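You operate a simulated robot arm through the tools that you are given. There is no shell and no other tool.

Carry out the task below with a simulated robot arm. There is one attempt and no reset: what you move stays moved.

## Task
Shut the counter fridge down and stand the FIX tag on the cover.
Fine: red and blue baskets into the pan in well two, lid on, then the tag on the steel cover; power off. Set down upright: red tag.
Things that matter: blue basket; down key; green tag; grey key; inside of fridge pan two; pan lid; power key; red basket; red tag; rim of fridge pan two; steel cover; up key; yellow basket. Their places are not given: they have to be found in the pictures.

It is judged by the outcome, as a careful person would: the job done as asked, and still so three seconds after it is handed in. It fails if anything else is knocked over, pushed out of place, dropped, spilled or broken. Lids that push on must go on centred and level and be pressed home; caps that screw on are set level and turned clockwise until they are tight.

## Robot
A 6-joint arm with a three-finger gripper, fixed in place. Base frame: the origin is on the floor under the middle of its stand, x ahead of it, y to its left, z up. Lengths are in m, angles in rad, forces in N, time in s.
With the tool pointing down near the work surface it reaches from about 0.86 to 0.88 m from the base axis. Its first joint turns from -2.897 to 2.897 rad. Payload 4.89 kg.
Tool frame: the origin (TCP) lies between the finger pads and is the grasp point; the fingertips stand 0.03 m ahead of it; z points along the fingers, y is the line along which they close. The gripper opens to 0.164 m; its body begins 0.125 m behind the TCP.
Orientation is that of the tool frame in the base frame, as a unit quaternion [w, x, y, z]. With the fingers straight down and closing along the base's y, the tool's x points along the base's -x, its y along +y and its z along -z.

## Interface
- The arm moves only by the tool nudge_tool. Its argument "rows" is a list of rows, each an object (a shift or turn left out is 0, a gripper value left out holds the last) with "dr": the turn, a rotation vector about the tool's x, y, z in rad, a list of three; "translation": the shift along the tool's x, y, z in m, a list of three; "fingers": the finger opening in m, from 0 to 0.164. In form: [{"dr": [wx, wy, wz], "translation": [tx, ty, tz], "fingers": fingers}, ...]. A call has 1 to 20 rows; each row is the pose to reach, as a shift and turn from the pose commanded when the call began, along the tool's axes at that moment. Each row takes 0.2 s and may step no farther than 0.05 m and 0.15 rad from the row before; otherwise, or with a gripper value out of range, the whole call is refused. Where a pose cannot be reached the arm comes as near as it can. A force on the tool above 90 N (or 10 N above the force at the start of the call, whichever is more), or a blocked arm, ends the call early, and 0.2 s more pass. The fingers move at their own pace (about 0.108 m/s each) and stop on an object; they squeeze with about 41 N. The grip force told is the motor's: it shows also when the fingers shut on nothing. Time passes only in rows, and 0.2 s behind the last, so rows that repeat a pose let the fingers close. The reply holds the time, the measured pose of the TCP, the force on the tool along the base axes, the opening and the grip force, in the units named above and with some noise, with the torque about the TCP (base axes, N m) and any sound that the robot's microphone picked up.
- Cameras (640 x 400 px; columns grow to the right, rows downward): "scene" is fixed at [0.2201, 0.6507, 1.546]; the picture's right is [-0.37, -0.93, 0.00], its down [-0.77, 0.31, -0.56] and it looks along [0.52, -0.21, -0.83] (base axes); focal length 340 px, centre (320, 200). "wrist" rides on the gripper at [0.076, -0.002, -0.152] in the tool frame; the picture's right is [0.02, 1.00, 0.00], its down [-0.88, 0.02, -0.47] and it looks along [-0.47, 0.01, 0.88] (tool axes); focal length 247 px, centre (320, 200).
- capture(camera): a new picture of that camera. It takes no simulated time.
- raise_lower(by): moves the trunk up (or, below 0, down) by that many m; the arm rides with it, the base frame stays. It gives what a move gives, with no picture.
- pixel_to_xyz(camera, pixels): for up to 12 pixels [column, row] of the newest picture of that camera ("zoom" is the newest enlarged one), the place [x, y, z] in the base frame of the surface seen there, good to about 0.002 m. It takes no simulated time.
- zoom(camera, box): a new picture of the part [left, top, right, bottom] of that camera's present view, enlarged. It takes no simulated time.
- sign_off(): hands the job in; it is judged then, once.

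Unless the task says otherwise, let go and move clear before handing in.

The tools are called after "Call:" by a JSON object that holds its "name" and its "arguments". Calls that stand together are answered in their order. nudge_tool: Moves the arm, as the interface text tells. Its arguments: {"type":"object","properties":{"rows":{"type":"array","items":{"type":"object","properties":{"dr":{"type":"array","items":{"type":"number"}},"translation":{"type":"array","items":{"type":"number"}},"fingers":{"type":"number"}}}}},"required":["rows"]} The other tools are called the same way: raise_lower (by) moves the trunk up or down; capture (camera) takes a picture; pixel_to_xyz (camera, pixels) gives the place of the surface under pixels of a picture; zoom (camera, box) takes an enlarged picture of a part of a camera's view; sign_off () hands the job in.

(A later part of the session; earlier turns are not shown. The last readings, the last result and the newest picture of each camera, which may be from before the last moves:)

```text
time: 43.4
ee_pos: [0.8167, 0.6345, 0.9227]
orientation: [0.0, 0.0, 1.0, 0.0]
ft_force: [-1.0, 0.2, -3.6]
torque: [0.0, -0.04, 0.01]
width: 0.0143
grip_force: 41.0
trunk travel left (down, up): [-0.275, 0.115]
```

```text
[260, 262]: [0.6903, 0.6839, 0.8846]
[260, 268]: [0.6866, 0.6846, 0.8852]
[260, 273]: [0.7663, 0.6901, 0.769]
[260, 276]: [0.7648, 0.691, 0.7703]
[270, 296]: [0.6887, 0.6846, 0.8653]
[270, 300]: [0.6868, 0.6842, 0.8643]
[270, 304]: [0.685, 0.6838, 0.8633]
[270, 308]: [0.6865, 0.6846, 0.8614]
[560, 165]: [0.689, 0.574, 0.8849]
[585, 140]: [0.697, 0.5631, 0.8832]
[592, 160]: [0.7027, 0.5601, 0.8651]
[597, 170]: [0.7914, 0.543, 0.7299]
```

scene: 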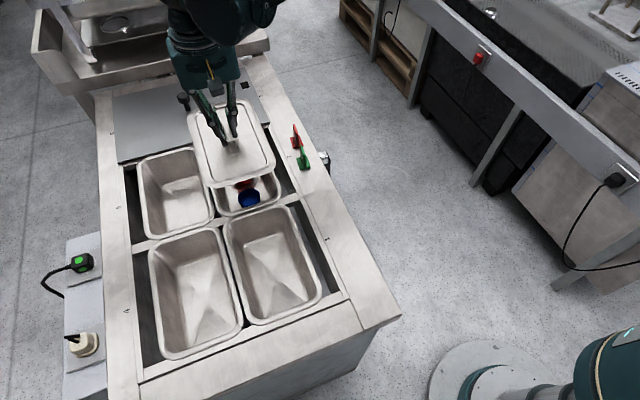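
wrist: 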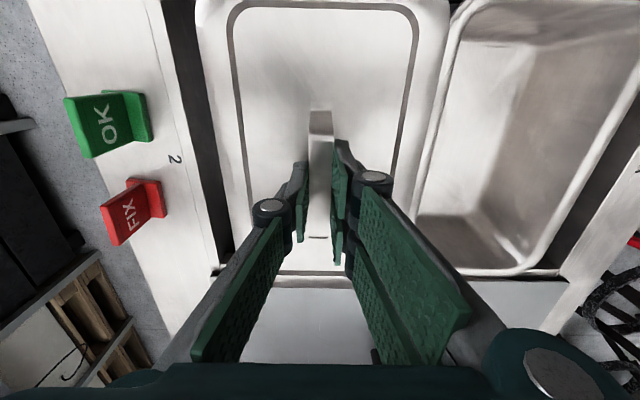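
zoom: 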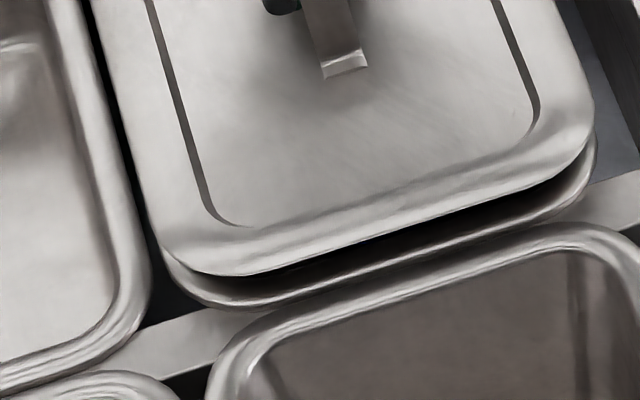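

The lid now matches the rim within 1 mm on all sides (near edge 0.6855, far 0.948, y centre 0.6353). I'll lower it gently toward the rim.

Call:
{"name": "nudge_tool", "arguments": {"rows": [{"translation": [0, 0, 0.005]}, {"translation": [0, 0, 0.01]}, {"translation": [0, 0, 0.014]}, {"translation": [0, 0, 0.016]}]}}

Call:
{"name": "zoom", "arguments": {"camera": "scene", "box": [200, 170, 280, 230]}}

Call:
{"name": "capture", "arguments": {"camera": "wrist"}}

```text
time: 44.4
ee_pos: [0.8156, 0.6332, 0.9061]
orientation: [0.0, -0.001, 1.0, -0.001]
ft_force: [-0.1, -0.3, -2.7]
torque: [0.0, -0.03, 0.05]
width: 0.0145
grip_force: 40.9
trunk travel left (down, up): [-0.275, 0.115]
```

```text
6.67 times, centred on (240, 200) of scene
```

zoom: 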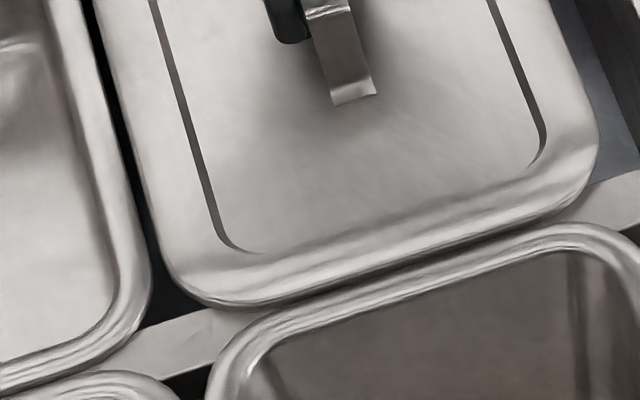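

```text
taken
```

wrist: 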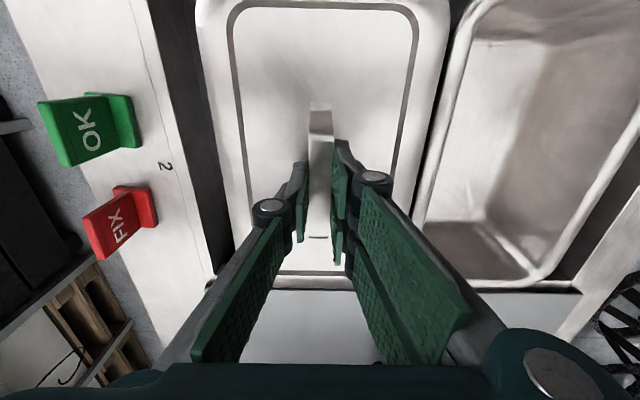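

The lid is almost down on the rim and looks flush with it. I'll continue in millimetre steps until the force changes.

Call:
{"name": "nudge_tool", "arguments": {"rows": [{"translation": [0, 0, 0.001]}, {"translation": [0, 0, 0.002]}]}}

Call:
{"name": "pixel_to_xyz", "arguments": {"camera": "wrist", "pixels": [[215, 60], [430, 60], [230, 180], [405, 180], [300, 280], [335, 280], [260, 30], [390, 30]]}}

```text
time: 45.0
ee_pos: [0.8154, 0.6341, 0.9045]
orientation: [-0.001, 0.0, 1.0, -0.001]
ft_force: [1.2, 0.5, 1.0]
torque: [0.0, -0.09, 0.02]
width: 0.0147
grip_force: 41.1
trunk travel left (down, up): [-0.275, 0.115]
```

```text
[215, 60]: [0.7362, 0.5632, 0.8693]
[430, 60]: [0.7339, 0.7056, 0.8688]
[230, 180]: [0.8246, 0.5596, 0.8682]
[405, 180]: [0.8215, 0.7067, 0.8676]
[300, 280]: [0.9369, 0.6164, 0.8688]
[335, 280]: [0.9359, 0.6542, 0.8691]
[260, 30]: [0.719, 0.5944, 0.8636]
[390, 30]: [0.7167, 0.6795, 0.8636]
```

The load has moved from -3 N to +1 N, so the lid is touching the rim. I'll press a bit further and watch the force and height.

Call:
{"name": "nudge_tool", "arguments": {"rows": [{"translation": [0, 0, 0.001]}, {"translation": [0, 0, 0.002]}]}}

Call:
{"name": "capture", "arguments": {"camera": "wrist"}}

Call:
{"name": "pixel_to_xyz", "arguments": {"camera": "wrist", "pixels": [[215, 60], [430, 60], [230, 180], [405, 180], [300, 280], [335, 280], [260, 30], [390, 30], [240, 170], [390, 170], [300, 286], [320, 50]]}}

```text
time: 45.6
ee_pos: [0.8148, 0.6342, 0.9032]
orientation: [0.001, 0.0, 1.0, 0.001]
ft_force: [11.2, 7.6, 31.3]
torque: [0.08, -0.12, 0.0]
width: 0.015
grip_force: 40.9
trunk travel left (down, up): [-0.275, 0.115]
```

```text
taken
```

wrist: 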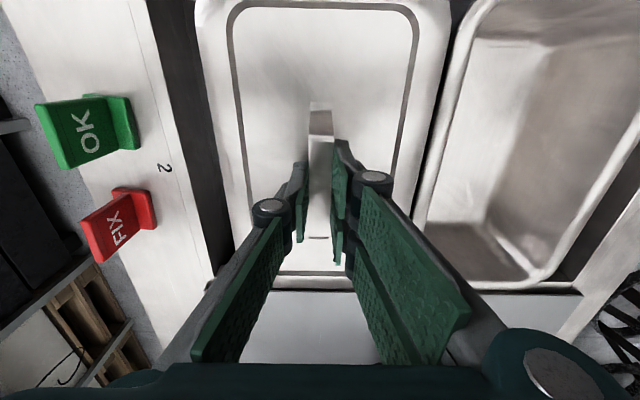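

```text
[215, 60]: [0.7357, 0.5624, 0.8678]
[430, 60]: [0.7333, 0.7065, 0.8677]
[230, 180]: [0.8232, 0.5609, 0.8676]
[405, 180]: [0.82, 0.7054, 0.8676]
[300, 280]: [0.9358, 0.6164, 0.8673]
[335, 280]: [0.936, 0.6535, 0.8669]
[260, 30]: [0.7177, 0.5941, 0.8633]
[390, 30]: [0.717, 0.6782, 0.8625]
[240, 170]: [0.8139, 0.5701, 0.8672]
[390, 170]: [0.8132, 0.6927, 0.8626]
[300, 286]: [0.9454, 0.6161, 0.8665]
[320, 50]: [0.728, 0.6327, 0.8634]
```

I pressed with 31 N: the flange is level at z≈0.867–0.868, but there's 11 N of side force, so the lid may be a millimetre or two off in x. I'll look at the edges.

Call:
{"name": "zoom", "arguments": {"camera": "scene", "box": [200, 170, 280, 230]}}

Call:
{"name": "zoom", "arguments": {"camera": "wrist", "box": [200, 240, 440, 320]}}

Call:
{"name": "zoom", "arguments": {"camera": "wrist", "box": [380, 0, 500, 120]}}

```text
6.67 times, centred on (240, 200) of scene
```

zoom: 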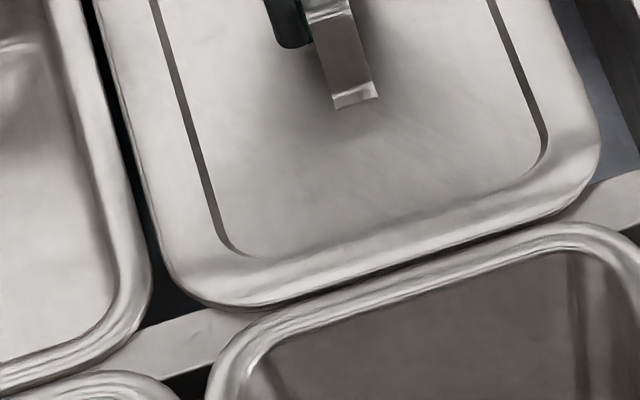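

```text
2.67 times, centred on (320, 280) of wrist
```

zoom: 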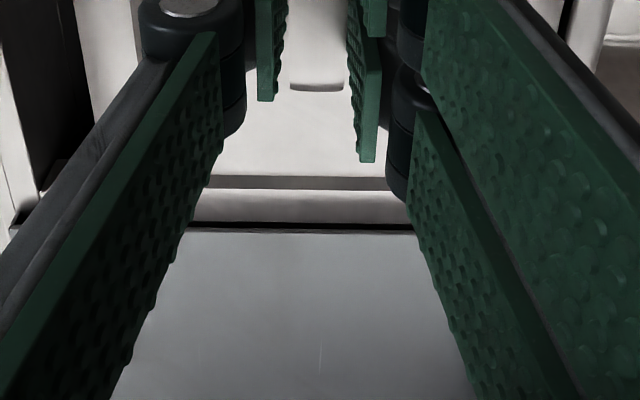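

```text
3.33 times, centred on (440, 60) of wrist
```

zoom: 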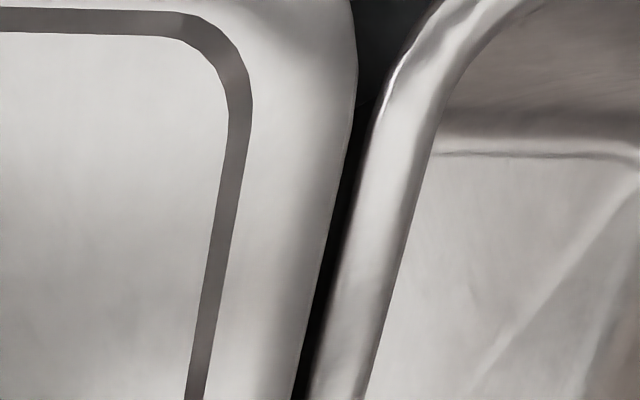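

The rim is fully covered and the gaps look even. I'll relieve the side force with a sub-millimetre shift, then press again.

Call:
{"name": "nudge_tool", "arguments": {"rows": [{"translation": [-0.0008, 0.0005, -0.001]}, {"translation": [-0.0008, 0.0005, 0.0]}, {"translation": [-0.0008, 0.0005, 0.0006]}]}}

```text
time: 46.4
ee_pos: [0.8136, 0.6333, 0.9038]
orientation: [0.0, 0.0, 1.0, 0.0]
ft_force: [0.0, 0.6, 33.5]
torque: [0.0, 0.09, 0.0]
width: 0.0146
grip_force: 41.3
trunk travel left (down, up): [-0.275, 0.115]
```

Side forces are now zero with 33.5 N pressing down. I'll check the lid's place once more before letting go.

Call:
{"name": "capture", "arguments": {"camera": "wrist"}}

Call:
{"name": "pixel_to_xyz", "arguments": {"camera": "wrist", "pixels": [[300, 284], [300, 286], [300, 288], [300, 290], [335, 286], [335, 288], [203, 60], [200, 60], [440, 60], [443, 60], [415, 180], [222, 180]]}}

Call:
{"name": "zoom", "arguments": {"camera": "scene", "box": [200, 170, 280, 230]}}

Call:
{"name": "pixel_to_xyz", "arguments": {"camera": "zoom", "pixels": [[270, 290], [270, 296], [270, 300], [270, 304], [270, 308], [400, 256], [400, 262], [400, 268], [400, 274], [580, 200], [590, 180], [597, 140]]}}

```text
taken
```

wrist: 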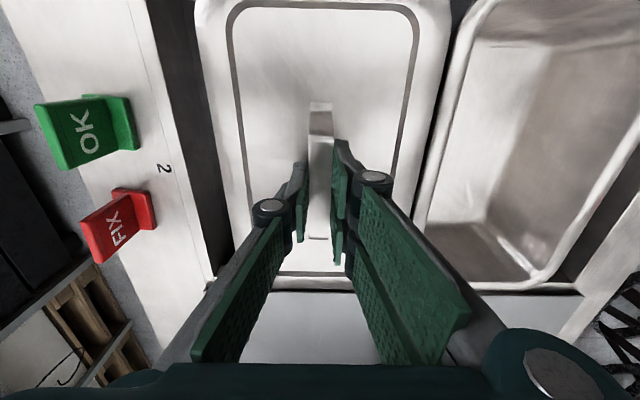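

```text
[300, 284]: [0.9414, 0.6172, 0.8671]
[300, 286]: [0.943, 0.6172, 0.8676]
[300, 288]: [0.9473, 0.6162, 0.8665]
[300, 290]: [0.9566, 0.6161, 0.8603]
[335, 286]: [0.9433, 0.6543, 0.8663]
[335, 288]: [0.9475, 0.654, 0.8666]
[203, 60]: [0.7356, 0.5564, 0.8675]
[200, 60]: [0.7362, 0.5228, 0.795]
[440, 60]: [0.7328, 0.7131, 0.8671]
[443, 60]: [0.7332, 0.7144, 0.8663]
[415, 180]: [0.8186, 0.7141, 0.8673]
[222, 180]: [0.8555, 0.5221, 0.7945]
```

```text
6.67 times, centred on (240, 200) of scene
```

zoom: 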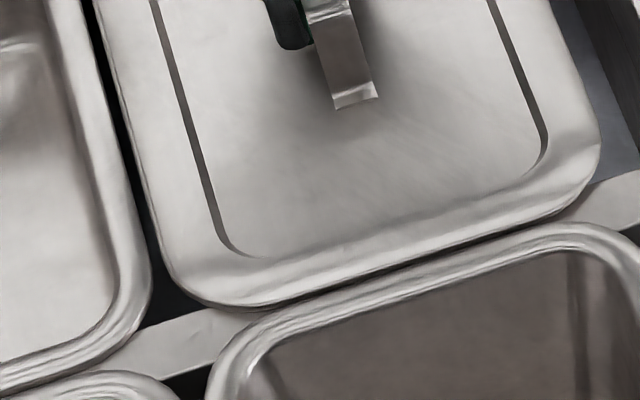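

```text
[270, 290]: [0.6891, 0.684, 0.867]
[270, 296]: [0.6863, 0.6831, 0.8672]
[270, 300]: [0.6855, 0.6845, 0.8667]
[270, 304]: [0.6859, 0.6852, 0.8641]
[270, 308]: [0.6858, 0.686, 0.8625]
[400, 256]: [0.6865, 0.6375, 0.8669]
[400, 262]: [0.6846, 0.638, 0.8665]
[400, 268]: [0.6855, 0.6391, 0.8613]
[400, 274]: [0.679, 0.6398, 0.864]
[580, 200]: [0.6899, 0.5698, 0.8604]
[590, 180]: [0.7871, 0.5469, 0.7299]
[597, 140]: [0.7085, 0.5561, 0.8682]
```

The lid is centred (x 0.6845–0.9475, y centre 0.635) with its flange flat at z≈0.867 on the rim. I'll ease the pressure, open the fingers and rise clear.

Call:
{"name": "nudge_tool", "arguments": {"rows": [{"translation": [0, 0, -0.001]}, {"translation": [0, 0, -0.0015], "fingers": 0.04}, {"translation": [0, 0, -0.0015], "fingers": 0.05}, {"translation": [0, 0, -0.0015], "fingers": 0.05}, {"translation": [0, 0, -0.02], "fingers": 0.05}, {"translation": [0, 0, -0.05], "fingers": 0.05}, {"translation": [0, 0, -0.09], "fingers": 0.05}, {"translation": [0, 0, -0.13], "fingers": 0.05}]}}

Call:
{"name": "capture", "arguments": {"camera": "wrist"}}

Call:
{"name": "capture", "arguments": {"camera": "scene"}}

```text
time: 48.2
ee_pos: [0.8166, 0.6328, 1.0291]
orientation: [0.0, -0.001, 1.0, 0.0]
ft_force: [1.3, -0.4, -0.6]
torque: [-0.09, 0.09, -0.02]
width: 0.0499
grip_force: 0.1
trunk travel left (down, up): [-0.275, 0.115]
```

```text
taken
```

wrist: 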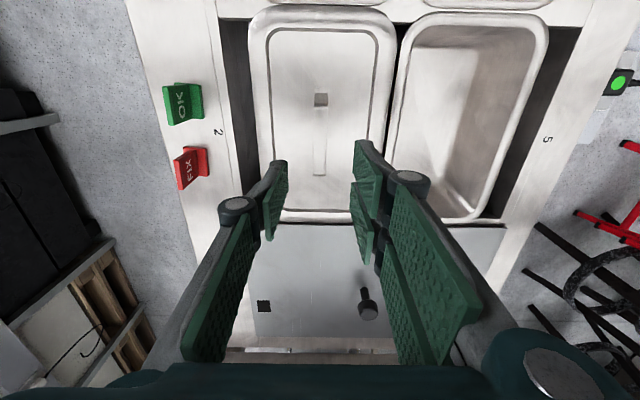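

```text
taken
```

scene: 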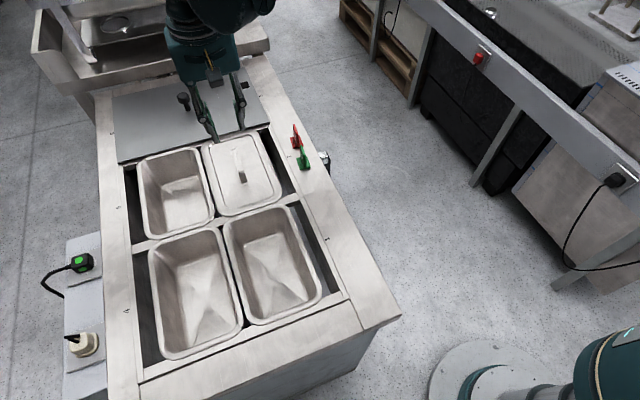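

The lid is on pan two. I'll verify it's level all round, and look at the black square on the cover at wrist (264,306) and the FIX tag.

Call:
{"name": "zoom", "arguments": {"camera": "wrist", "box": [230, 0, 410, 230]}}

Call:
{"name": "pixel_to_xyz", "arguments": {"camera": "wrist", "pixels": [[258, 60], [395, 30], [265, 130], [388, 90], [320, 14], [290, 213], [300, 40], [290, 150], [350, 60], [340, 140], [320, 100], [318, 150]]}}

Call:
{"name": "zoom", "arguments": {"camera": "wrist", "box": [230, 270, 330, 340]}}

Call:
{"name": "pixel_to_xyz", "arguments": {"camera": "wrist", "pixels": [[264, 306], [257, 300], [271, 300], [257, 312], [271, 312], [248, 306], [280, 306], [364, 300], [368, 312], [490, 235], [255, 340], [300, 340]]}}

```text
1.74 times, centred on (320, 115) of wrist
```

zoom: 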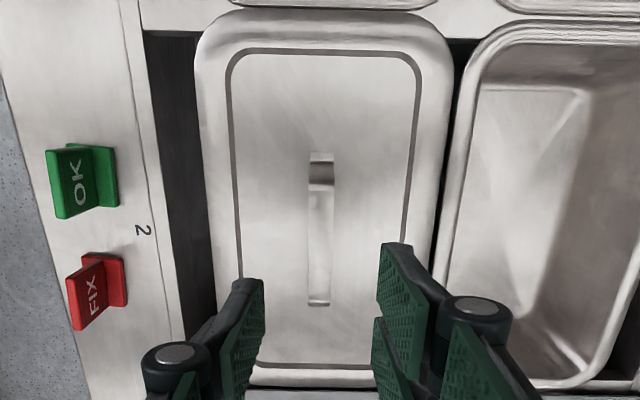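

```text
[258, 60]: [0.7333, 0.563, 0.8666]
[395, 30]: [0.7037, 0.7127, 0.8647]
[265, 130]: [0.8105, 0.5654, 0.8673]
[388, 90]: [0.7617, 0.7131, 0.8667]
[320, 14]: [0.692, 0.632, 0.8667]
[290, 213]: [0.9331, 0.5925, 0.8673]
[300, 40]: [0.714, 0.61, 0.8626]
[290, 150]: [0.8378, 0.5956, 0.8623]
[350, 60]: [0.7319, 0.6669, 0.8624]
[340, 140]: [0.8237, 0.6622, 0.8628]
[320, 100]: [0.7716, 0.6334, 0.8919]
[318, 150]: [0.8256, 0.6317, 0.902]
```

```text
5.71 times, centred on (280, 305) of wrist
```

zoom: 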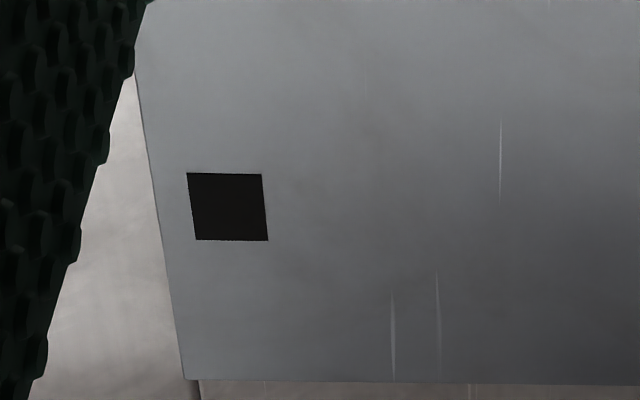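

```text
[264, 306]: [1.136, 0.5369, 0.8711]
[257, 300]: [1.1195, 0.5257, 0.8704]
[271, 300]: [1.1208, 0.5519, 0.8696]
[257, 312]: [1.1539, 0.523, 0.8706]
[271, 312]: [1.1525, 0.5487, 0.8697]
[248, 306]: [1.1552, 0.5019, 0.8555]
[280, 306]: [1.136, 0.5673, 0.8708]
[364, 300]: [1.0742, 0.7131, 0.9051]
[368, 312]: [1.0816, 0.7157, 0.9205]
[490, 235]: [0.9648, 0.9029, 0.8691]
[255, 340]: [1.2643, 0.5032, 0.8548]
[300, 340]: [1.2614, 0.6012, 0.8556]
```

The lid's flange reads z≈0.867 all around, so it's seated level. The black square is just a flat patch on the cover near (1.136,0.537), so I'll use the open cover area instead. Next I'll move over the FIX tag to measure it.

Call:
{"name": "nudge_tool", "arguments": {"rows": [{"translation": [0.002, -0.04, -0.005]}, {"translation": [0.004, -0.08, -0.01]}, {"translation": [0.006, -0.12, -0.011]}, {"translation": [0.0066, -0.164, -0.011]}, {"translation": [0.0066, -0.164, -0.011], "fingers": 0.08}]}}

Call:
{"name": "capture", "arguments": {"camera": "wrist"}}

Call:
{"name": "zoom", "arguments": {"camera": "wrist", "box": [250, 40, 390, 180]}}

```text
time: 49.4
ee_pos: [0.8104, 0.4695, 1.0419]
orientation: [0.0, 0.0, 1.0, 0.0]
ft_force: [0.1, -0.7, 0.6]
torque: [0.11, -0.01, 0.02]
width: 0.08
grip_force: 0.1
trunk travel left (down, up): [-0.275, 0.115]
```

```text
taken
```

wrist: 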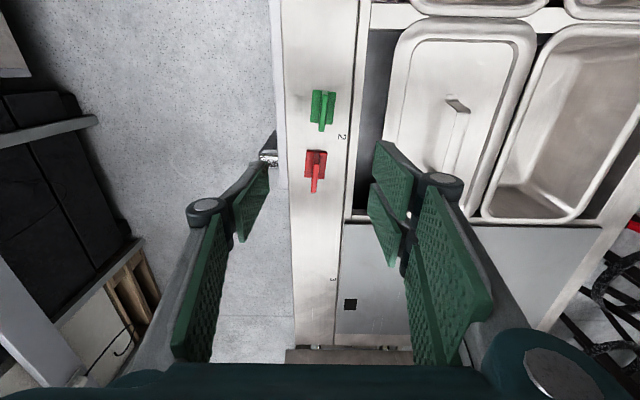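

```text
2.86 times, centred on (320, 110) of wrist
```

zoom: 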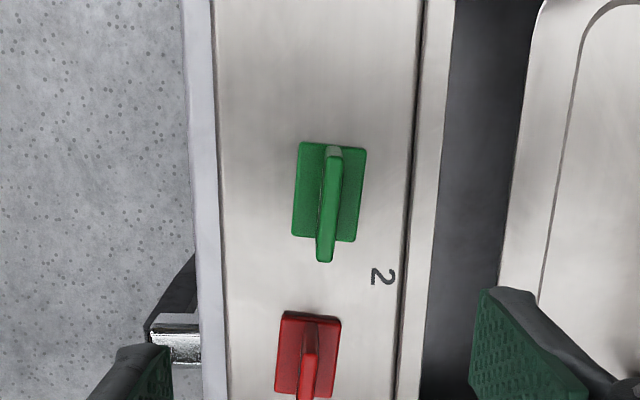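

From above, the red tag's upright plate runs along x at wrist (315,170), with the base around it. I'll enlarge it and read its edges.

Call:
{"name": "zoom", "arguments": {"camera": "wrist", "box": [285, 135, 345, 205]}}

Call:
{"name": "pixel_to_xyz", "arguments": {"camera": "zoom", "pixels": [[320, 180], [320, 230], [320, 280], [318, 320], [308, 320], [328, 320], [300, 200], [340, 200], [250, 100], [380, 110], [240, 240], [370, 250]]}}

```text
5.71 times, centred on (315, 170) of wrist
```

zoom: 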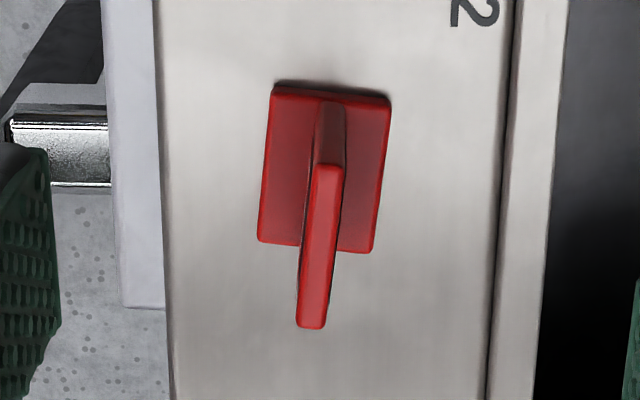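

```text
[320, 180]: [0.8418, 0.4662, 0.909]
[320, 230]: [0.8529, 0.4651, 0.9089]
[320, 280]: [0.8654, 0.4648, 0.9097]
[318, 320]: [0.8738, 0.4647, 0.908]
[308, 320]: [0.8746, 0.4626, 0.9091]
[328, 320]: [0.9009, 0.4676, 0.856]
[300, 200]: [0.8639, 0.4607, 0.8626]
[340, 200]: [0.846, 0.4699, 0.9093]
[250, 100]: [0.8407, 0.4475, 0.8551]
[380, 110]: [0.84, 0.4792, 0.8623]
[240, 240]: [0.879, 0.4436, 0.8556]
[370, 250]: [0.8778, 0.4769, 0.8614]
```

The FIX plate runs x 0.839–0.876 at y≈0.465, 7 mm thick, top z 0.909, turned about 0.085 rad; its base top is z≈0.862. I'll line up over it and stop just above.

Call:
{"name": "nudge_tool", "arguments": {"rows": [{"dr": [0, 0, 0.03], "translation": [-0.016, -0.0015, 0.02], "fingers": 0.05}, {"dr": [0, 0, 0.06], "translation": [-0.032, -0.003, 0.045], "fingers": 0.05}, {"dr": [0, 0, 0.085], "translation": [-0.0466, -0.0045, 0.07], "fingers": 0.05}, {"dr": [0, 0, 0.085], "translation": [-0.0466, -0.0045, 0.086], "fingers": 0.05}, {"dr": [0, 0, 0.085], "translation": [-0.0466, -0.0045, 0.086], "fingers": 0.05}]}}

Call:
{"name": "zoom", "arguments": {"camera": "wrist", "box": [200, 60, 440, 260]}}

Call:
{"name": "pixel_to_xyz", "arguments": {"camera": "zoom", "pixels": [[320, 200]]}}

```text
time: 50.6
ee_pos: [0.8563, 0.4659, 0.9565]
orientation: [0.0, 0.042, 0.999, 0.001]
ft_force: [0.9, 0.4, -1.0]
torque: [-0.04, 0.04, 0.01]
width: 0.0499
grip_force: 0.1
trunk travel left (down, up): [-0.275, 0.115]
```

```text
2.00 times, centred on (320, 160) of wrist
```

zoom: 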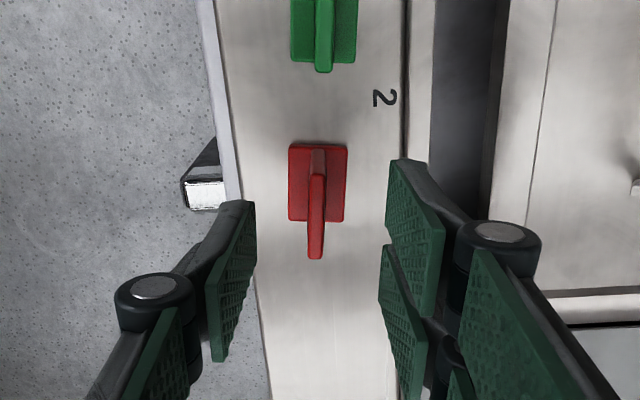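

```text
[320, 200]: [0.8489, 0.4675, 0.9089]
```

The plate's top is centred at zoom (316,216), about 2 mm to the tool's -y side. I'll correct that and descend to z≈0.90 around the plate.

Call:
{"name": "nudge_tool", "arguments": {"rows": [{"translation": [0, -0.0018, 0.015]}, {"translation": [0, -0.0018, 0.035]}, {"translation": [0, -0.0018, 0.05]}, {"translation": [0, -0.0018, 0.056]}]}}

Call:
{"name": "zoom", "arguments": {"camera": "wrist", "box": [200, 100, 440, 280]}}

Call:
{"name": "zoom", "arguments": {"camera": "scene", "box": [250, 90, 350, 190]}}

```text
time: 51.6
ee_pos: [0.8548, 0.464, 0.9003]
orientation: [0.0, 0.043, 0.999, 0.0]
ft_force: [0.2, 0.3, 0.4]
torque: [-0.01, -0.01, 0.01]
width: 0.05
grip_force: 0.1
trunk travel left (down, up): [-0.275, 0.115]
```

```text
2.22 times, centred on (320, 190) of wrist
```

zoom: 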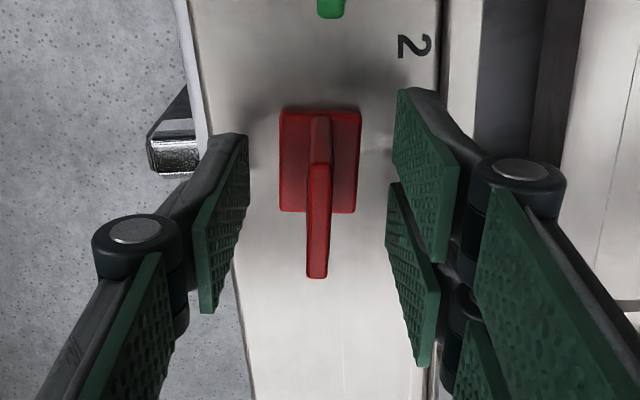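

```text
4.00 times, centred on (300, 140) of scene
```

zoom: 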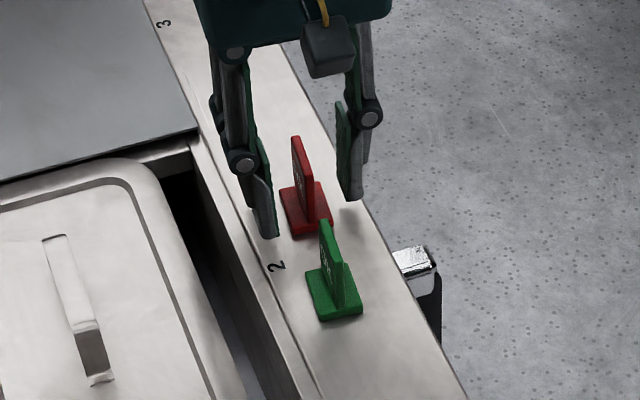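

The plate is centred between the pads, and the green tag is clear. I'll close gently on it.

Call:
{"name": "nudge_tool", "arguments": {"rows": [{"fingers": 0.03}, {"fingers": 0.015}, {"fingers": 0.0}, {"fingers": 0.0}, {"fingers": 0.0}]}}

Call:
{"name": "zoom", "arguments": {"camera": "wrist", "box": [200, 100, 440, 280]}}

Call:
{"name": "zoom", "arguments": {"camera": "scene", "box": [250, 90, 350, 190]}}

```text
time: 52.8
ee_pos: [0.8556, 0.4656, 0.9009]
orientation: [0.0, 0.043, 0.999, 0.0]
ft_force: [0.2, -0.3, 0.6]
torque: [0.01, 0.0, 0.0]
width: 0.0058
grip_force: 40.6
trunk travel left (down, up): [-0.275, 0.115]
```

```text
2.22 times, centred on (320, 190) of wrist
```

zoom: 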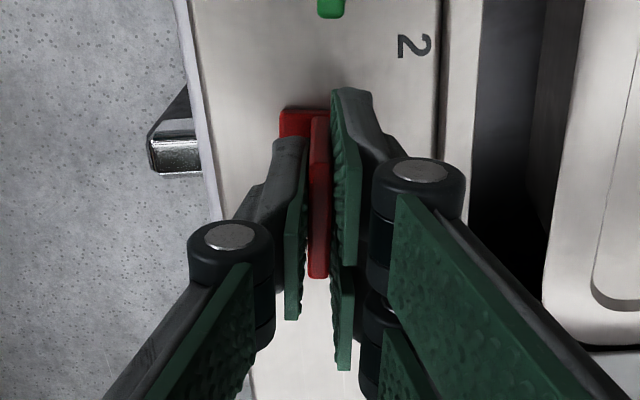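

```text
4.00 times, centred on (300, 140) of scene
```

zoom: 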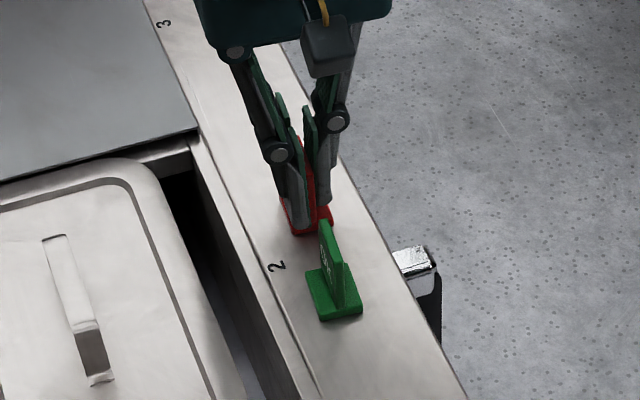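

The tag is gripped (width 0.0058, 41 N). I'll lift it 0.1 m and carry it over the clear middle of the cover, squaring its turn on the way.

Call:
{"name": "nudge_tool", "arguments": {"rows": [{"translation": [0, 0, -0.015]}, {"translation": [0, 0, -0.05]}, {"translation": [0, 0, -0.09]}, {"translation": [0, 0, -0.11]}, {"dr": [0, 0, -0.015], "translation": [-0.032, 0.0254, -0.11]}, {"dr": [0, 0, -0.03], "translation": [-0.064, 0.0508, -0.11]}, {"dr": [0, 0, -0.045], "translation": [-0.096, 0.0762, -0.11]}, {"dr": [0, 0, -0.06], "translation": [-0.128, 0.1016, -0.11]}, {"dr": [0, 0, -0.075], "translation": [-0.16, 0.127, -0.11]}, {"dr": [0, 0, -0.085], "translation": [-0.1923, 0.1524, -0.11]}]}}

Call:
{"name": "capture", "arguments": {"camera": "wrist"}}

Call:
{"name": "capture", "arguments": {"camera": "scene"}}

```text
time: 55.0
ee_pos: [1.0581, 0.5979, 1.012]
orientation: [-0.001, -0.001, 1.0, 0.0]
ft_force: [-1.5, -0.1, 0.5]
torque: [0.1, -0.18, 0.0]
width: 0.0058
grip_force: 41.1
trunk travel left (down, up): [-0.275, 0.115]
```

```text
taken
```

wrist: 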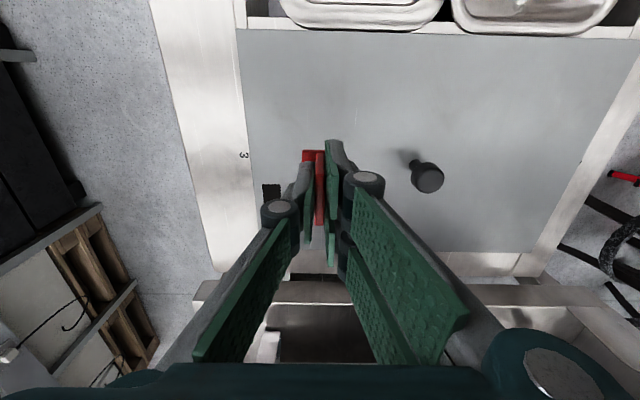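

```text
taken
```

scene: 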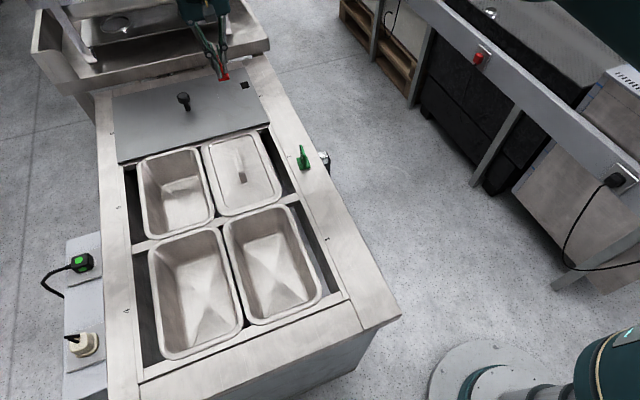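

The tag is held upright over clear cover at (1.058,0.598). I'll lower it until its base is about 4 mm above the cover.

Call:
{"name": "nudge_tool", "arguments": {"rows": [{"translation": [0, 0, 0.03]}, {"translation": [0, 0, 0.06]}, {"translation": [0, 0, 0.08]}, {"translation": [0, 0, 0.09]}]}}

Call:
{"name": "zoom", "arguments": {"camera": "scene", "box": [180, 50, 280, 130]}}

Call:
{"name": "zoom", "arguments": {"camera": "wrist", "box": [220, 100, 440, 280]}}

```text
time: 56.0
ee_pos: [1.0595, 0.6, 0.9196]
orientation: [0.0, 0.0, 1.0, 0.0]
ft_force: [-0.1, 0.3, -1.3]
torque: [-0.03, 0.05, 0.02]
width: 0.0058
grip_force: 40.7
trunk travel left (down, up): [-0.275, 0.115]
```

```text
5.00 times, centred on (230, 90) of scene
```

zoom: 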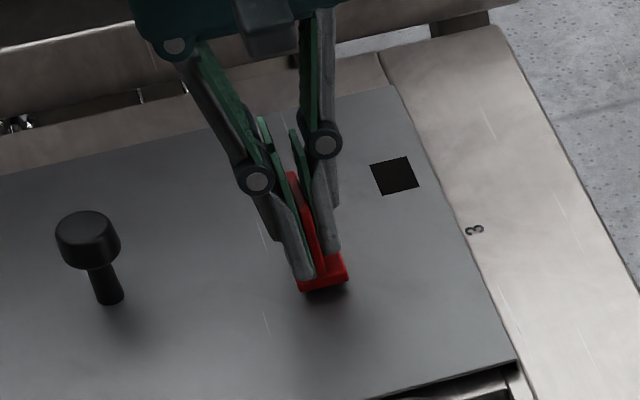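

```text
2.22 times, centred on (330, 190) of wrist
```

zoom: 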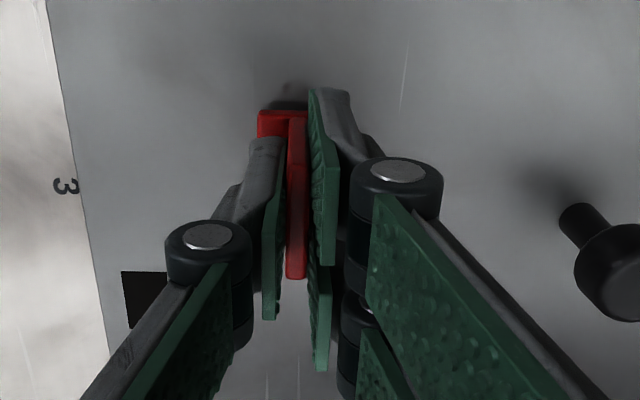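

Call:
{"name": "nudge_tool", "arguments": {"rows": [{"translation": [0, 0, 0.0015]}, {"translation": [0, 0, 0.0028]}]}}

```text
time: 56.6
ee_pos: [1.0614, 0.6001, 0.9168]
orientation: [0.001, 0.0, 1.0, 0.0]
ft_force: [-0.7, 0.1, -1.0]
torque: [0.01, 0.0, -0.01]
width: 0.0059
grip_force: 40.8
trunk travel left (down, up): [-0.275, 0.115]
```

The force shows no contact yet at z 0.917. I'll continue in half-millimetre steps.

Call:
{"name": "nudge_tool", "arguments": {"rows": [{"translation": [0, 0, 0.0008]}, {"translation": [0, 0, 0.0015]}]}}

```text
time: 57.2
ee_pos: [1.0597, 0.5991, 0.9153]
orientation: [0.0, 0.0, 1.0, 0.0]
ft_force: [1.0, -1.2, -1.4]
torque: [0.0, 0.0, -0.01]
width: 0.006
grip_force: 40.7
trunk travel left (down, up): [-0.275, 0.115]
```

Call:
{"name": "nudge_tool", "arguments": {"rows": [{"translation": [0, 0, 0.0006]}, {"translation": [0, 0, 0.0012]}]}}

Call:
{"name": "zoom", "arguments": {"camera": "scene", "box": [200, 70, 270, 120]}}

```text
time: 57.8
ee_pos: [1.0598, 0.5991, 0.9149]
orientation: [0.0, 0.0, 1.0, 0.0]
ft_force: [0.8, -1.1, 5.2]
torque: [-0.03, -0.05, 0.01]
width: 0.006
grip_force: 41.2
trunk travel left (down, up): [-0.275, 0.115]
```

```text
8.00 times, centred on (235, 95) of scene
```

zoom: 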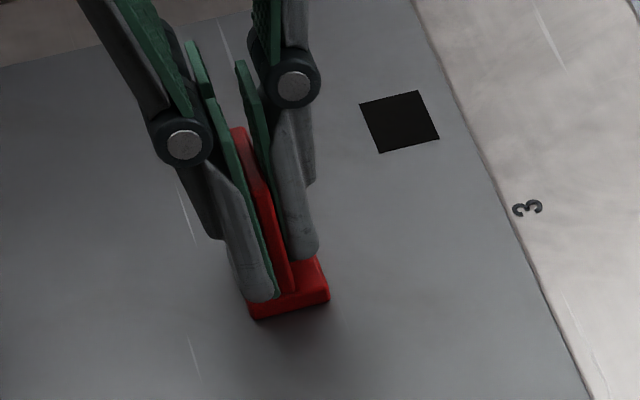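

The load rose to 5 N: the tag's base is on the cover. I'll open the fingers, check that it stands, then rise.

Call:
{"name": "nudge_tool", "arguments": {"rows": [{"fingers": 0.02}, {"fingers": 0.04}, {"fingers": 0.05}, {"fingers": 0.05}]}}

Call:
{"name": "zoom", "arguments": {"camera": "scene", "box": [200, 70, 270, 120]}}

Call:
{"name": "zoom", "arguments": {"camera": "wrist", "box": [220, 100, 440, 280]}}

```text
time: 58.8
ee_pos: [1.0602, 0.5991, 0.9162]
orientation: [0.0, 0.0, 1.0, 0.0]
ft_force: [0.2, -0.1, 0.2]
torque: [-0.01, 0.0, 0.03]
width: 0.0499
grip_force: 0.1
trunk travel left (down, up): [-0.275, 0.115]
```

```text
8.00 times, centred on (235, 95) of scene
```

zoom: 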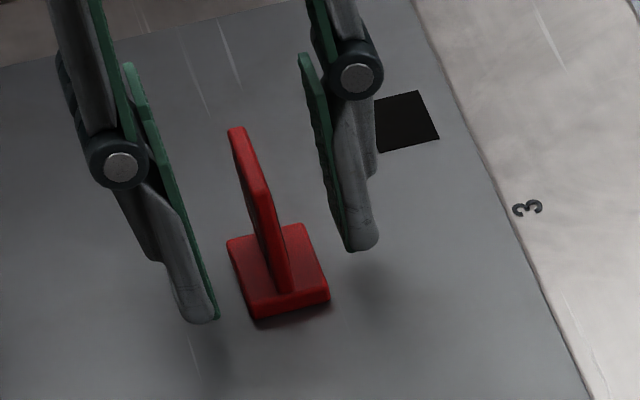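

```text
2.22 times, centred on (330, 190) of wrist
```

zoom: 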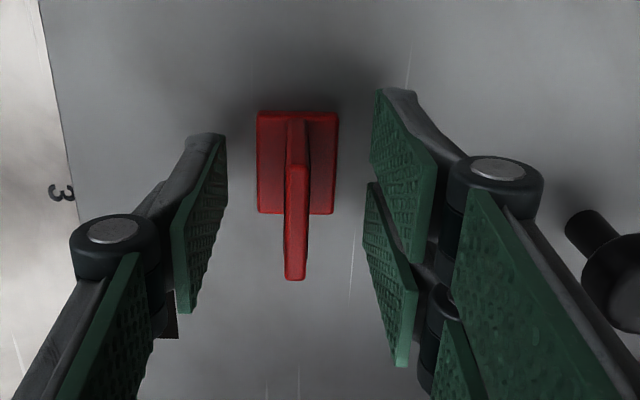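

The FIX tag stands free and upright on the cover. I'll rise straight up, then swing out over the aisle in front of the fridge, turning the tool 90° on the way.

Call:
{"name": "nudge_tool", "arguments": {"rows": [{"translation": [0, 0, -0.02]}, {"translation": [0, 0, -0.06]}, {"translation": [0, 0, -0.1]}, {"translation": [0, 0, -0.14]}, {"dr": [0, 0, 0.13], "translation": [0.0145, -0.041, -0.14]}, {"dr": [0, 0, 0.27], "translation": [0.029, -0.082, -0.14]}, {"dr": [0, 0, 0.41], "translation": [0.0435, -0.123, -0.14]}, {"dr": [0, 0, 0.55], "translation": [0.058, -0.164, -0.14]}, {"dr": [0, 0, 0.69], "translation": [0.0725, -0.205, -0.14]}, {"dr": [0, 0, 0.83], "translation": [0.087, -0.246, -0.14]}, {"dr": [0, 0, 0.97], "translation": [0.1015, -0.287, -0.14]}, {"dr": [0, 0, 1.11], "translation": [0.116, -0.328, -0.14]}, {"dr": [0, 0, 1.25], "translation": [0.1305, -0.369, -0.14]}, {"dr": [0, 0, 1.39], "translation": [0.145, -0.41, -0.14]}, {"dr": [0, 0, 1.5], "translation": [0.16, -0.449, -0.14]}, {"dr": [0, 0, 1.5708], "translation": [0.16, -0.449, -0.14]}]}}

Call:
{"name": "capture", "arguments": {"camera": "scene"}}

Call:
{"name": "capture", "arguments": {"camera": "wrist"}}

```text
time: 62.2
ee_pos: [0.9009, 0.1483, 1.0528]
orientation: [-0.001, 0.707, 0.707, 0.001]
ft_force: [0.6, -0.5, 0.0]
torque: [0.1, -0.03, -0.01]
width: 0.0499
grip_force: 0.1
trunk travel left (down, up): [-0.275, 0.115]
```

```text
taken
```

scene: 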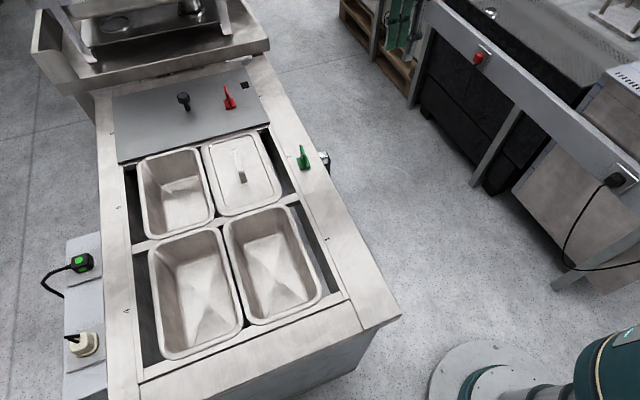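

```text
taken
```

wrist: 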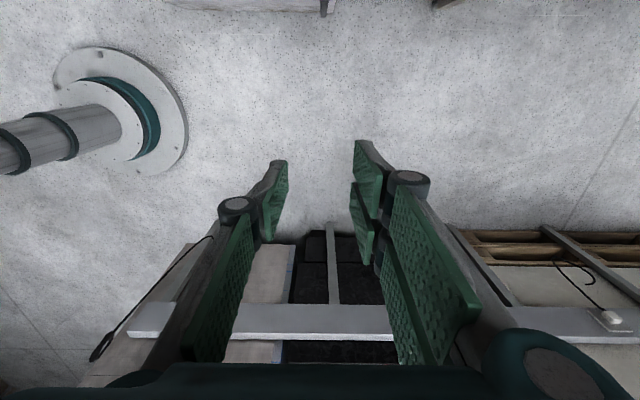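

The tag, lid and green tag all look right from the scene camera. Before tilting the tool I'll measure where the bench behind me is.

Call:
{"name": "pixel_to_xyz", "arguments": {"camera": "wrist", "pixels": [[320, 312], [320, 340], [300, 280], [510, 330], [600, 315], [560, 250], [340, 250], [160, 320], [390, 340]]}}

Call:
{"name": "pixel_to_xyz", "arguments": {"camera": "scene", "pixels": [[500, 80], [560, 130], [610, 190], [430, 20], [400, 90], [480, 55], [229, 95], [231, 103], [303, 155]]}}

```text
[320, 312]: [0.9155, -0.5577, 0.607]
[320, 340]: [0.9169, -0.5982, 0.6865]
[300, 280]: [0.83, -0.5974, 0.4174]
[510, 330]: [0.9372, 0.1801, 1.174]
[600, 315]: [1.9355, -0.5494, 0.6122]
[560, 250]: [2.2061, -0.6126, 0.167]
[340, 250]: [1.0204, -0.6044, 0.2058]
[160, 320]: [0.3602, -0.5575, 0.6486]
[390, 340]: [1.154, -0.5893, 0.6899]
```

```text
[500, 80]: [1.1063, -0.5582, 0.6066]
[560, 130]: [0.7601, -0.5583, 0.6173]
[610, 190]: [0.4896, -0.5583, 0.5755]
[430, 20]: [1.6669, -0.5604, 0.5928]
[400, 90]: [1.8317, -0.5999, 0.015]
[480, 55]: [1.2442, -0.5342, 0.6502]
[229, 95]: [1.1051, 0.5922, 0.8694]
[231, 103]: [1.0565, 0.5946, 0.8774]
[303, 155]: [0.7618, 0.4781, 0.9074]
```

The bench is at y≈-0.56, so the aisle is about 1 m wide and safe for tilting. I'll tilt the tool toward +y in steps while lowering to z≈0.8.

Call:
{"name": "nudge_tool", "arguments": {"rows": [{"dr": [0, 0.143, 0], "translation": [-0.005, 0.005, 0.024], "fingers": 0.0}, {"dr": [0, 0.286, 0], "translation": [-0.01, 0.01, 0.048], "fingers": 0.0}, {"dr": [0, 0.429, 0], "translation": [-0.015, 0.015, 0.07], "fingers": 0.0}, {"dr": [0, 0.571, 0], "translation": [-0.02, 0.02, 0.09], "fingers": 0.0}, {"dr": [0, 0.714, 0], "translation": [-0.025, 0.025, 0.115], "fingers": 0.0}, {"dr": [0, 0.8, 0], "translation": [-0.03, 0.03, 0.14], "fingers": 0.0}]}}

Call:
{"name": "capture", "arguments": {"camera": "wrist"}}

Call:
{"name": "capture", "arguments": {"camera": "scene"}}

```text
time: 63.6
ee_pos: [0.931, 0.1202, 0.9142]
orientation: [-0.276, 0.65, 0.652, 0.276]
ft_force: [-0.3, 0.9, 1.4]
torque: [-0.14, -0.1, -0.13]
width: 0.0003
grip_force: 41.4
trunk travel left (down, up): [-0.275, 0.115]
```

```text
taken
```

wrist: 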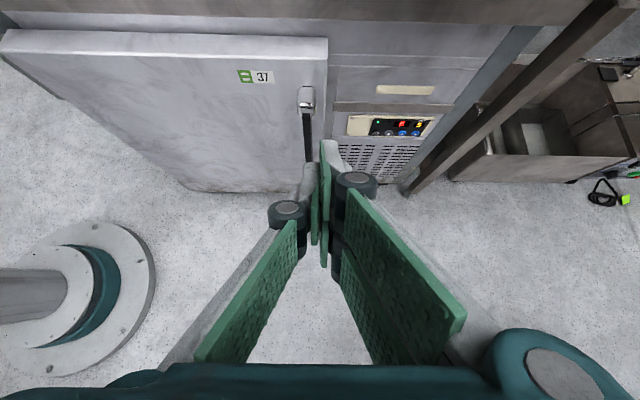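

```text
taken
```

scene: 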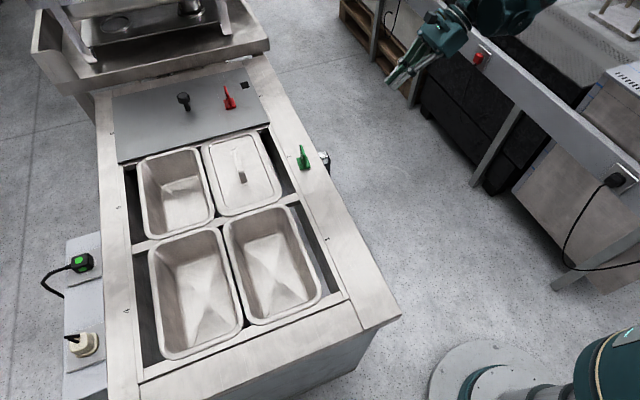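

The tilt works: the panel shows at wrist (400,127) beside a metal leg at (510,90). I'll measure both before approaching.

Call:
{"name": "zoom", "arguments": {"camera": "wrist", "box": [320, 80, 460, 180]}}

Call:
{"name": "pixel_to_xyz", "arguments": {"camera": "zoom", "pixels": [[254, 244], [318, 244], [385, 244], [450, 240], [260, 190], [240, 215], [500, 220], [150, 200]]}}

Call:
{"name": "pixel_to_xyz", "arguments": {"camera": "wrist", "pixels": [[600, 15], [540, 70], [480, 120], [420, 185], [520, 50], [460, 130], [305, 100], [307, 130], [325, 45], [560, 20]]}}

```text
4.00 times, centred on (390, 130) of wrist
```

zoom: 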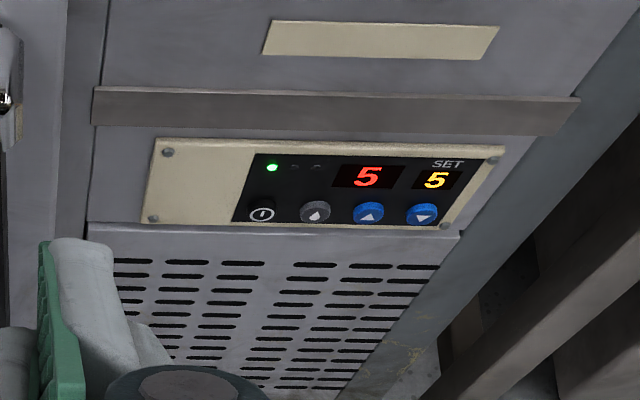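

```text
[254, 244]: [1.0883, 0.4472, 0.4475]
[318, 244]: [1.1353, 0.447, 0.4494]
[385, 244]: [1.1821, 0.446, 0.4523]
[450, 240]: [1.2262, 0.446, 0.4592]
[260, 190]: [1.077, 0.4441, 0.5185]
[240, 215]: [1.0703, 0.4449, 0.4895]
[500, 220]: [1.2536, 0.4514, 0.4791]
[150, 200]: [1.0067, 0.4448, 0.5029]
```

```text
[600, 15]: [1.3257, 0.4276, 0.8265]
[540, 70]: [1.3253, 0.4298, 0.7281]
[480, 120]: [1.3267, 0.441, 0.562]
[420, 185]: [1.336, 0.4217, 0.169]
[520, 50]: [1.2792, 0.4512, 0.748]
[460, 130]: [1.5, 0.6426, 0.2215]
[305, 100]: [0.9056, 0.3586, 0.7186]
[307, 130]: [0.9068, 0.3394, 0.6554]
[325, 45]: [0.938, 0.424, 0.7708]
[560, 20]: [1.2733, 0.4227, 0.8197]
```

The display now reads 5/SET 5 with the power key at zoom (262,213). I'll read the keys' positions again from this view.

Call:
{"name": "pixel_to_xyz", "arguments": {"camera": "zoom", "pixels": [[262, 214], [252, 214], [272, 214], [262, 205], [262, 222], [315, 212], [305, 212], [325, 212], [368, 212], [422, 214], [290, 214], [262, 232]]}}

```text
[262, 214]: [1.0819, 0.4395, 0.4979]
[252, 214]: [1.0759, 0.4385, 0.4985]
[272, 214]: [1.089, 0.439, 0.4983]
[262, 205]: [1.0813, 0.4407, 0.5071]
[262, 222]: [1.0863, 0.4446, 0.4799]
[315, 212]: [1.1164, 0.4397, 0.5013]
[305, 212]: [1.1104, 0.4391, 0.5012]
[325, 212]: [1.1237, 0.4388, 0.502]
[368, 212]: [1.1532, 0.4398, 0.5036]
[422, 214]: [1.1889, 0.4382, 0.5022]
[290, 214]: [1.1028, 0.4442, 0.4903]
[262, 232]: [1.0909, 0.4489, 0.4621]
```

The power key's face is at (1.0815,0.439,0.499). I'll finish the tilt to horizontal and move to about (1.03,0.12,0.60), facing the panel.

Call:
{"name": "nudge_tool", "arguments": {"rows": [{"dr": [0, 0.1, 0], "translation": [-0.028, 0.0125, 0.0274]}, {"dr": [0, 0.2, 0], "translation": [-0.056, 0.025, 0.0547]}, {"dr": [0, 0.3, 0], "translation": [-0.084, 0.0375, 0.082]}, {"dr": [0, 0.4, 0], "translation": [-0.1127, 0.05, 0.1094]}, {"dr": [0, 0.5, 0], "translation": [-0.1408, 0.0625, 0.1368]}, {"dr": [0, 0.6, 0], "translation": [-0.169, 0.075, 0.1641]}, {"dr": [0, 0.7, 0], "translation": [-0.197, 0.0875, 0.1915]}, {"dr": [0, 0.7708, 0], "translation": [-0.2253, 0.1, 0.2188]}, {"dr": [0, 0.7708, 0], "translation": [-0.2253, 0.1, 0.2188]}]}}

Call:
{"name": "capture", "arguments": {"camera": "wrist"}}

Call:
{"name": "capture", "arguments": {"camera": "scene"}}

```text
time: 65.6
ee_pos: [0.9377, 0.1344, 0.7982]
orientation: [-0.499, 0.501, 0.5, 0.499]
ft_force: [0.2, 0.4, 0.1]
torque: [0.04, 0.04, 0.0]
width: 0.0001
grip_force: 41.0
out of reach, approached as far as the arm can: row 5, 6, 7, 8, 9
trunk travel left (down, up): [-0.275, 0.115]
```

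```text
taken
```

wrist: 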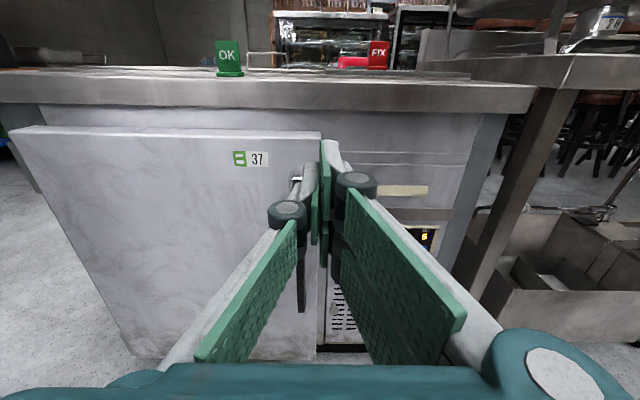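

```text
taken
```

scene: 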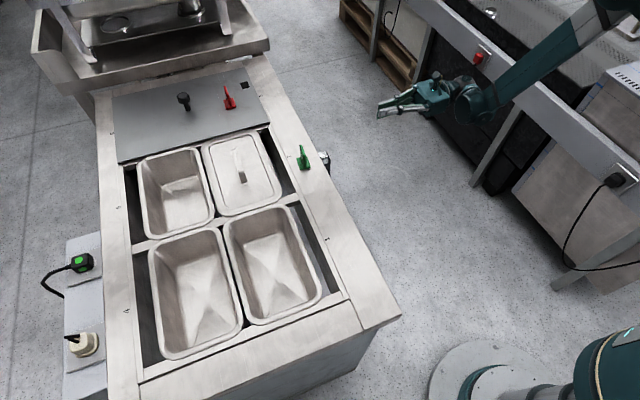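

The arm hit its limit at (0.938,0.134,0.798), so I need to lower the trunk. First I'll check where the forearm and elbow are relative to the bench.

Call:
{"name": "pixel_to_xyz", "arguments": {"camera": "scene", "pixels": [[610, 5], [590, 25], [560, 50], [530, 70], [500, 85], [480, 105], [465, 100], [440, 90], [400, 103], [635, 20]]}}

Call:
{"name": "zoom", "arguments": {"camera": "scene", "box": [360, 0, 640, 180]}}

```text
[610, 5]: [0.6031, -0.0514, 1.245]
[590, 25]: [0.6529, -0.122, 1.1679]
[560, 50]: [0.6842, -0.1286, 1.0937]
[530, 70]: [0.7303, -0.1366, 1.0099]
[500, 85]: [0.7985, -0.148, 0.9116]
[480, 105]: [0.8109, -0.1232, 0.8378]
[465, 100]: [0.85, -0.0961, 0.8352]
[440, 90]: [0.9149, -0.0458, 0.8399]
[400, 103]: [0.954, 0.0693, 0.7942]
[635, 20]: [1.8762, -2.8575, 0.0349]
```

```text
2.22 times, centred on (500, 90) of scene
```

zoom: 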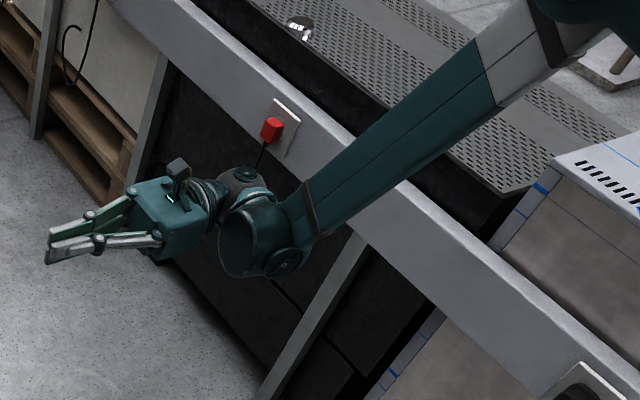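

The elbow is high at about (0.58,-0.1,1.28) and the wrist at (0.82,-0.13,0.83), all clear of the bench and fridge. I'll lower the trunk by 0.27 m.

Call:
{"name": "raise_lower", "arguments": {"by": -0.27}}

Call:
{"name": "capture", "arguments": {"camera": "scene"}}

Call:
{"name": "capture", "arguments": {"camera": "wrist"}}

```text
time: 68.3
ee_pos: [0.937, 0.133, 0.5278]
orientation: [-0.499, 0.501, 0.5, 0.5]
ft_force: [-1.1, 0.5, -0.8]
torque: [0.02, 0.0, -0.02]
width: 0.0
grip_force: 40.7
trunk travel left (down, up): [-0.005, 0.385]
```

```text
taken
```

scene: 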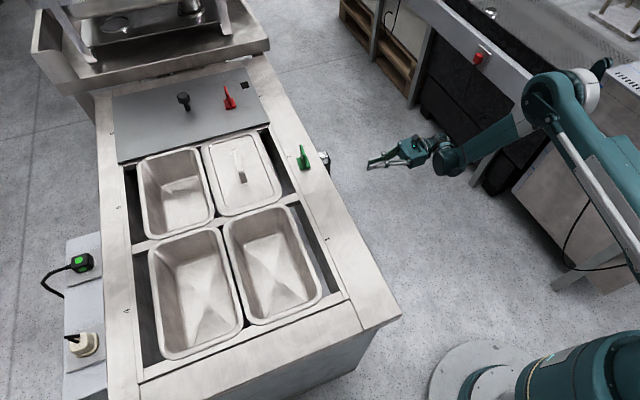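

```text
taken
```

wrist: 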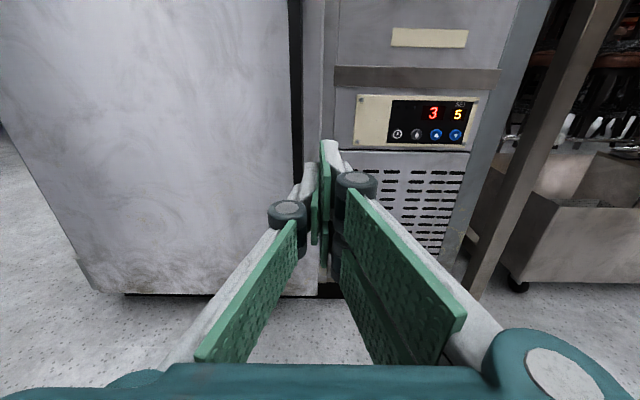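

The tool is now at z 0.528, level with the panel at wrist (400,130). I'll make a small test move along +x to see how the commanded pose behaves after the limit.

Call:
{"name": "nudge_tool", "arguments": {"rows": [{"translation": [0, 0.01, 0]}, {"translation": [0, 0.02, 0]}]}}

```text
time: 69.0
ee_pos: [0.9554, 0.1338, 0.5348]
orientation: [-0.497, 0.503, 0.5, 0.5]
ft_force: [0.7, 0.4, 0.1]
torque: [-0.05, 0.05, 0.0]
width: 0.0002
grip_force: 40.7
out of reach, approached as far as the arm can: row 1, 2
trunk travel left (down, up): [-0.005, 0.385]
```

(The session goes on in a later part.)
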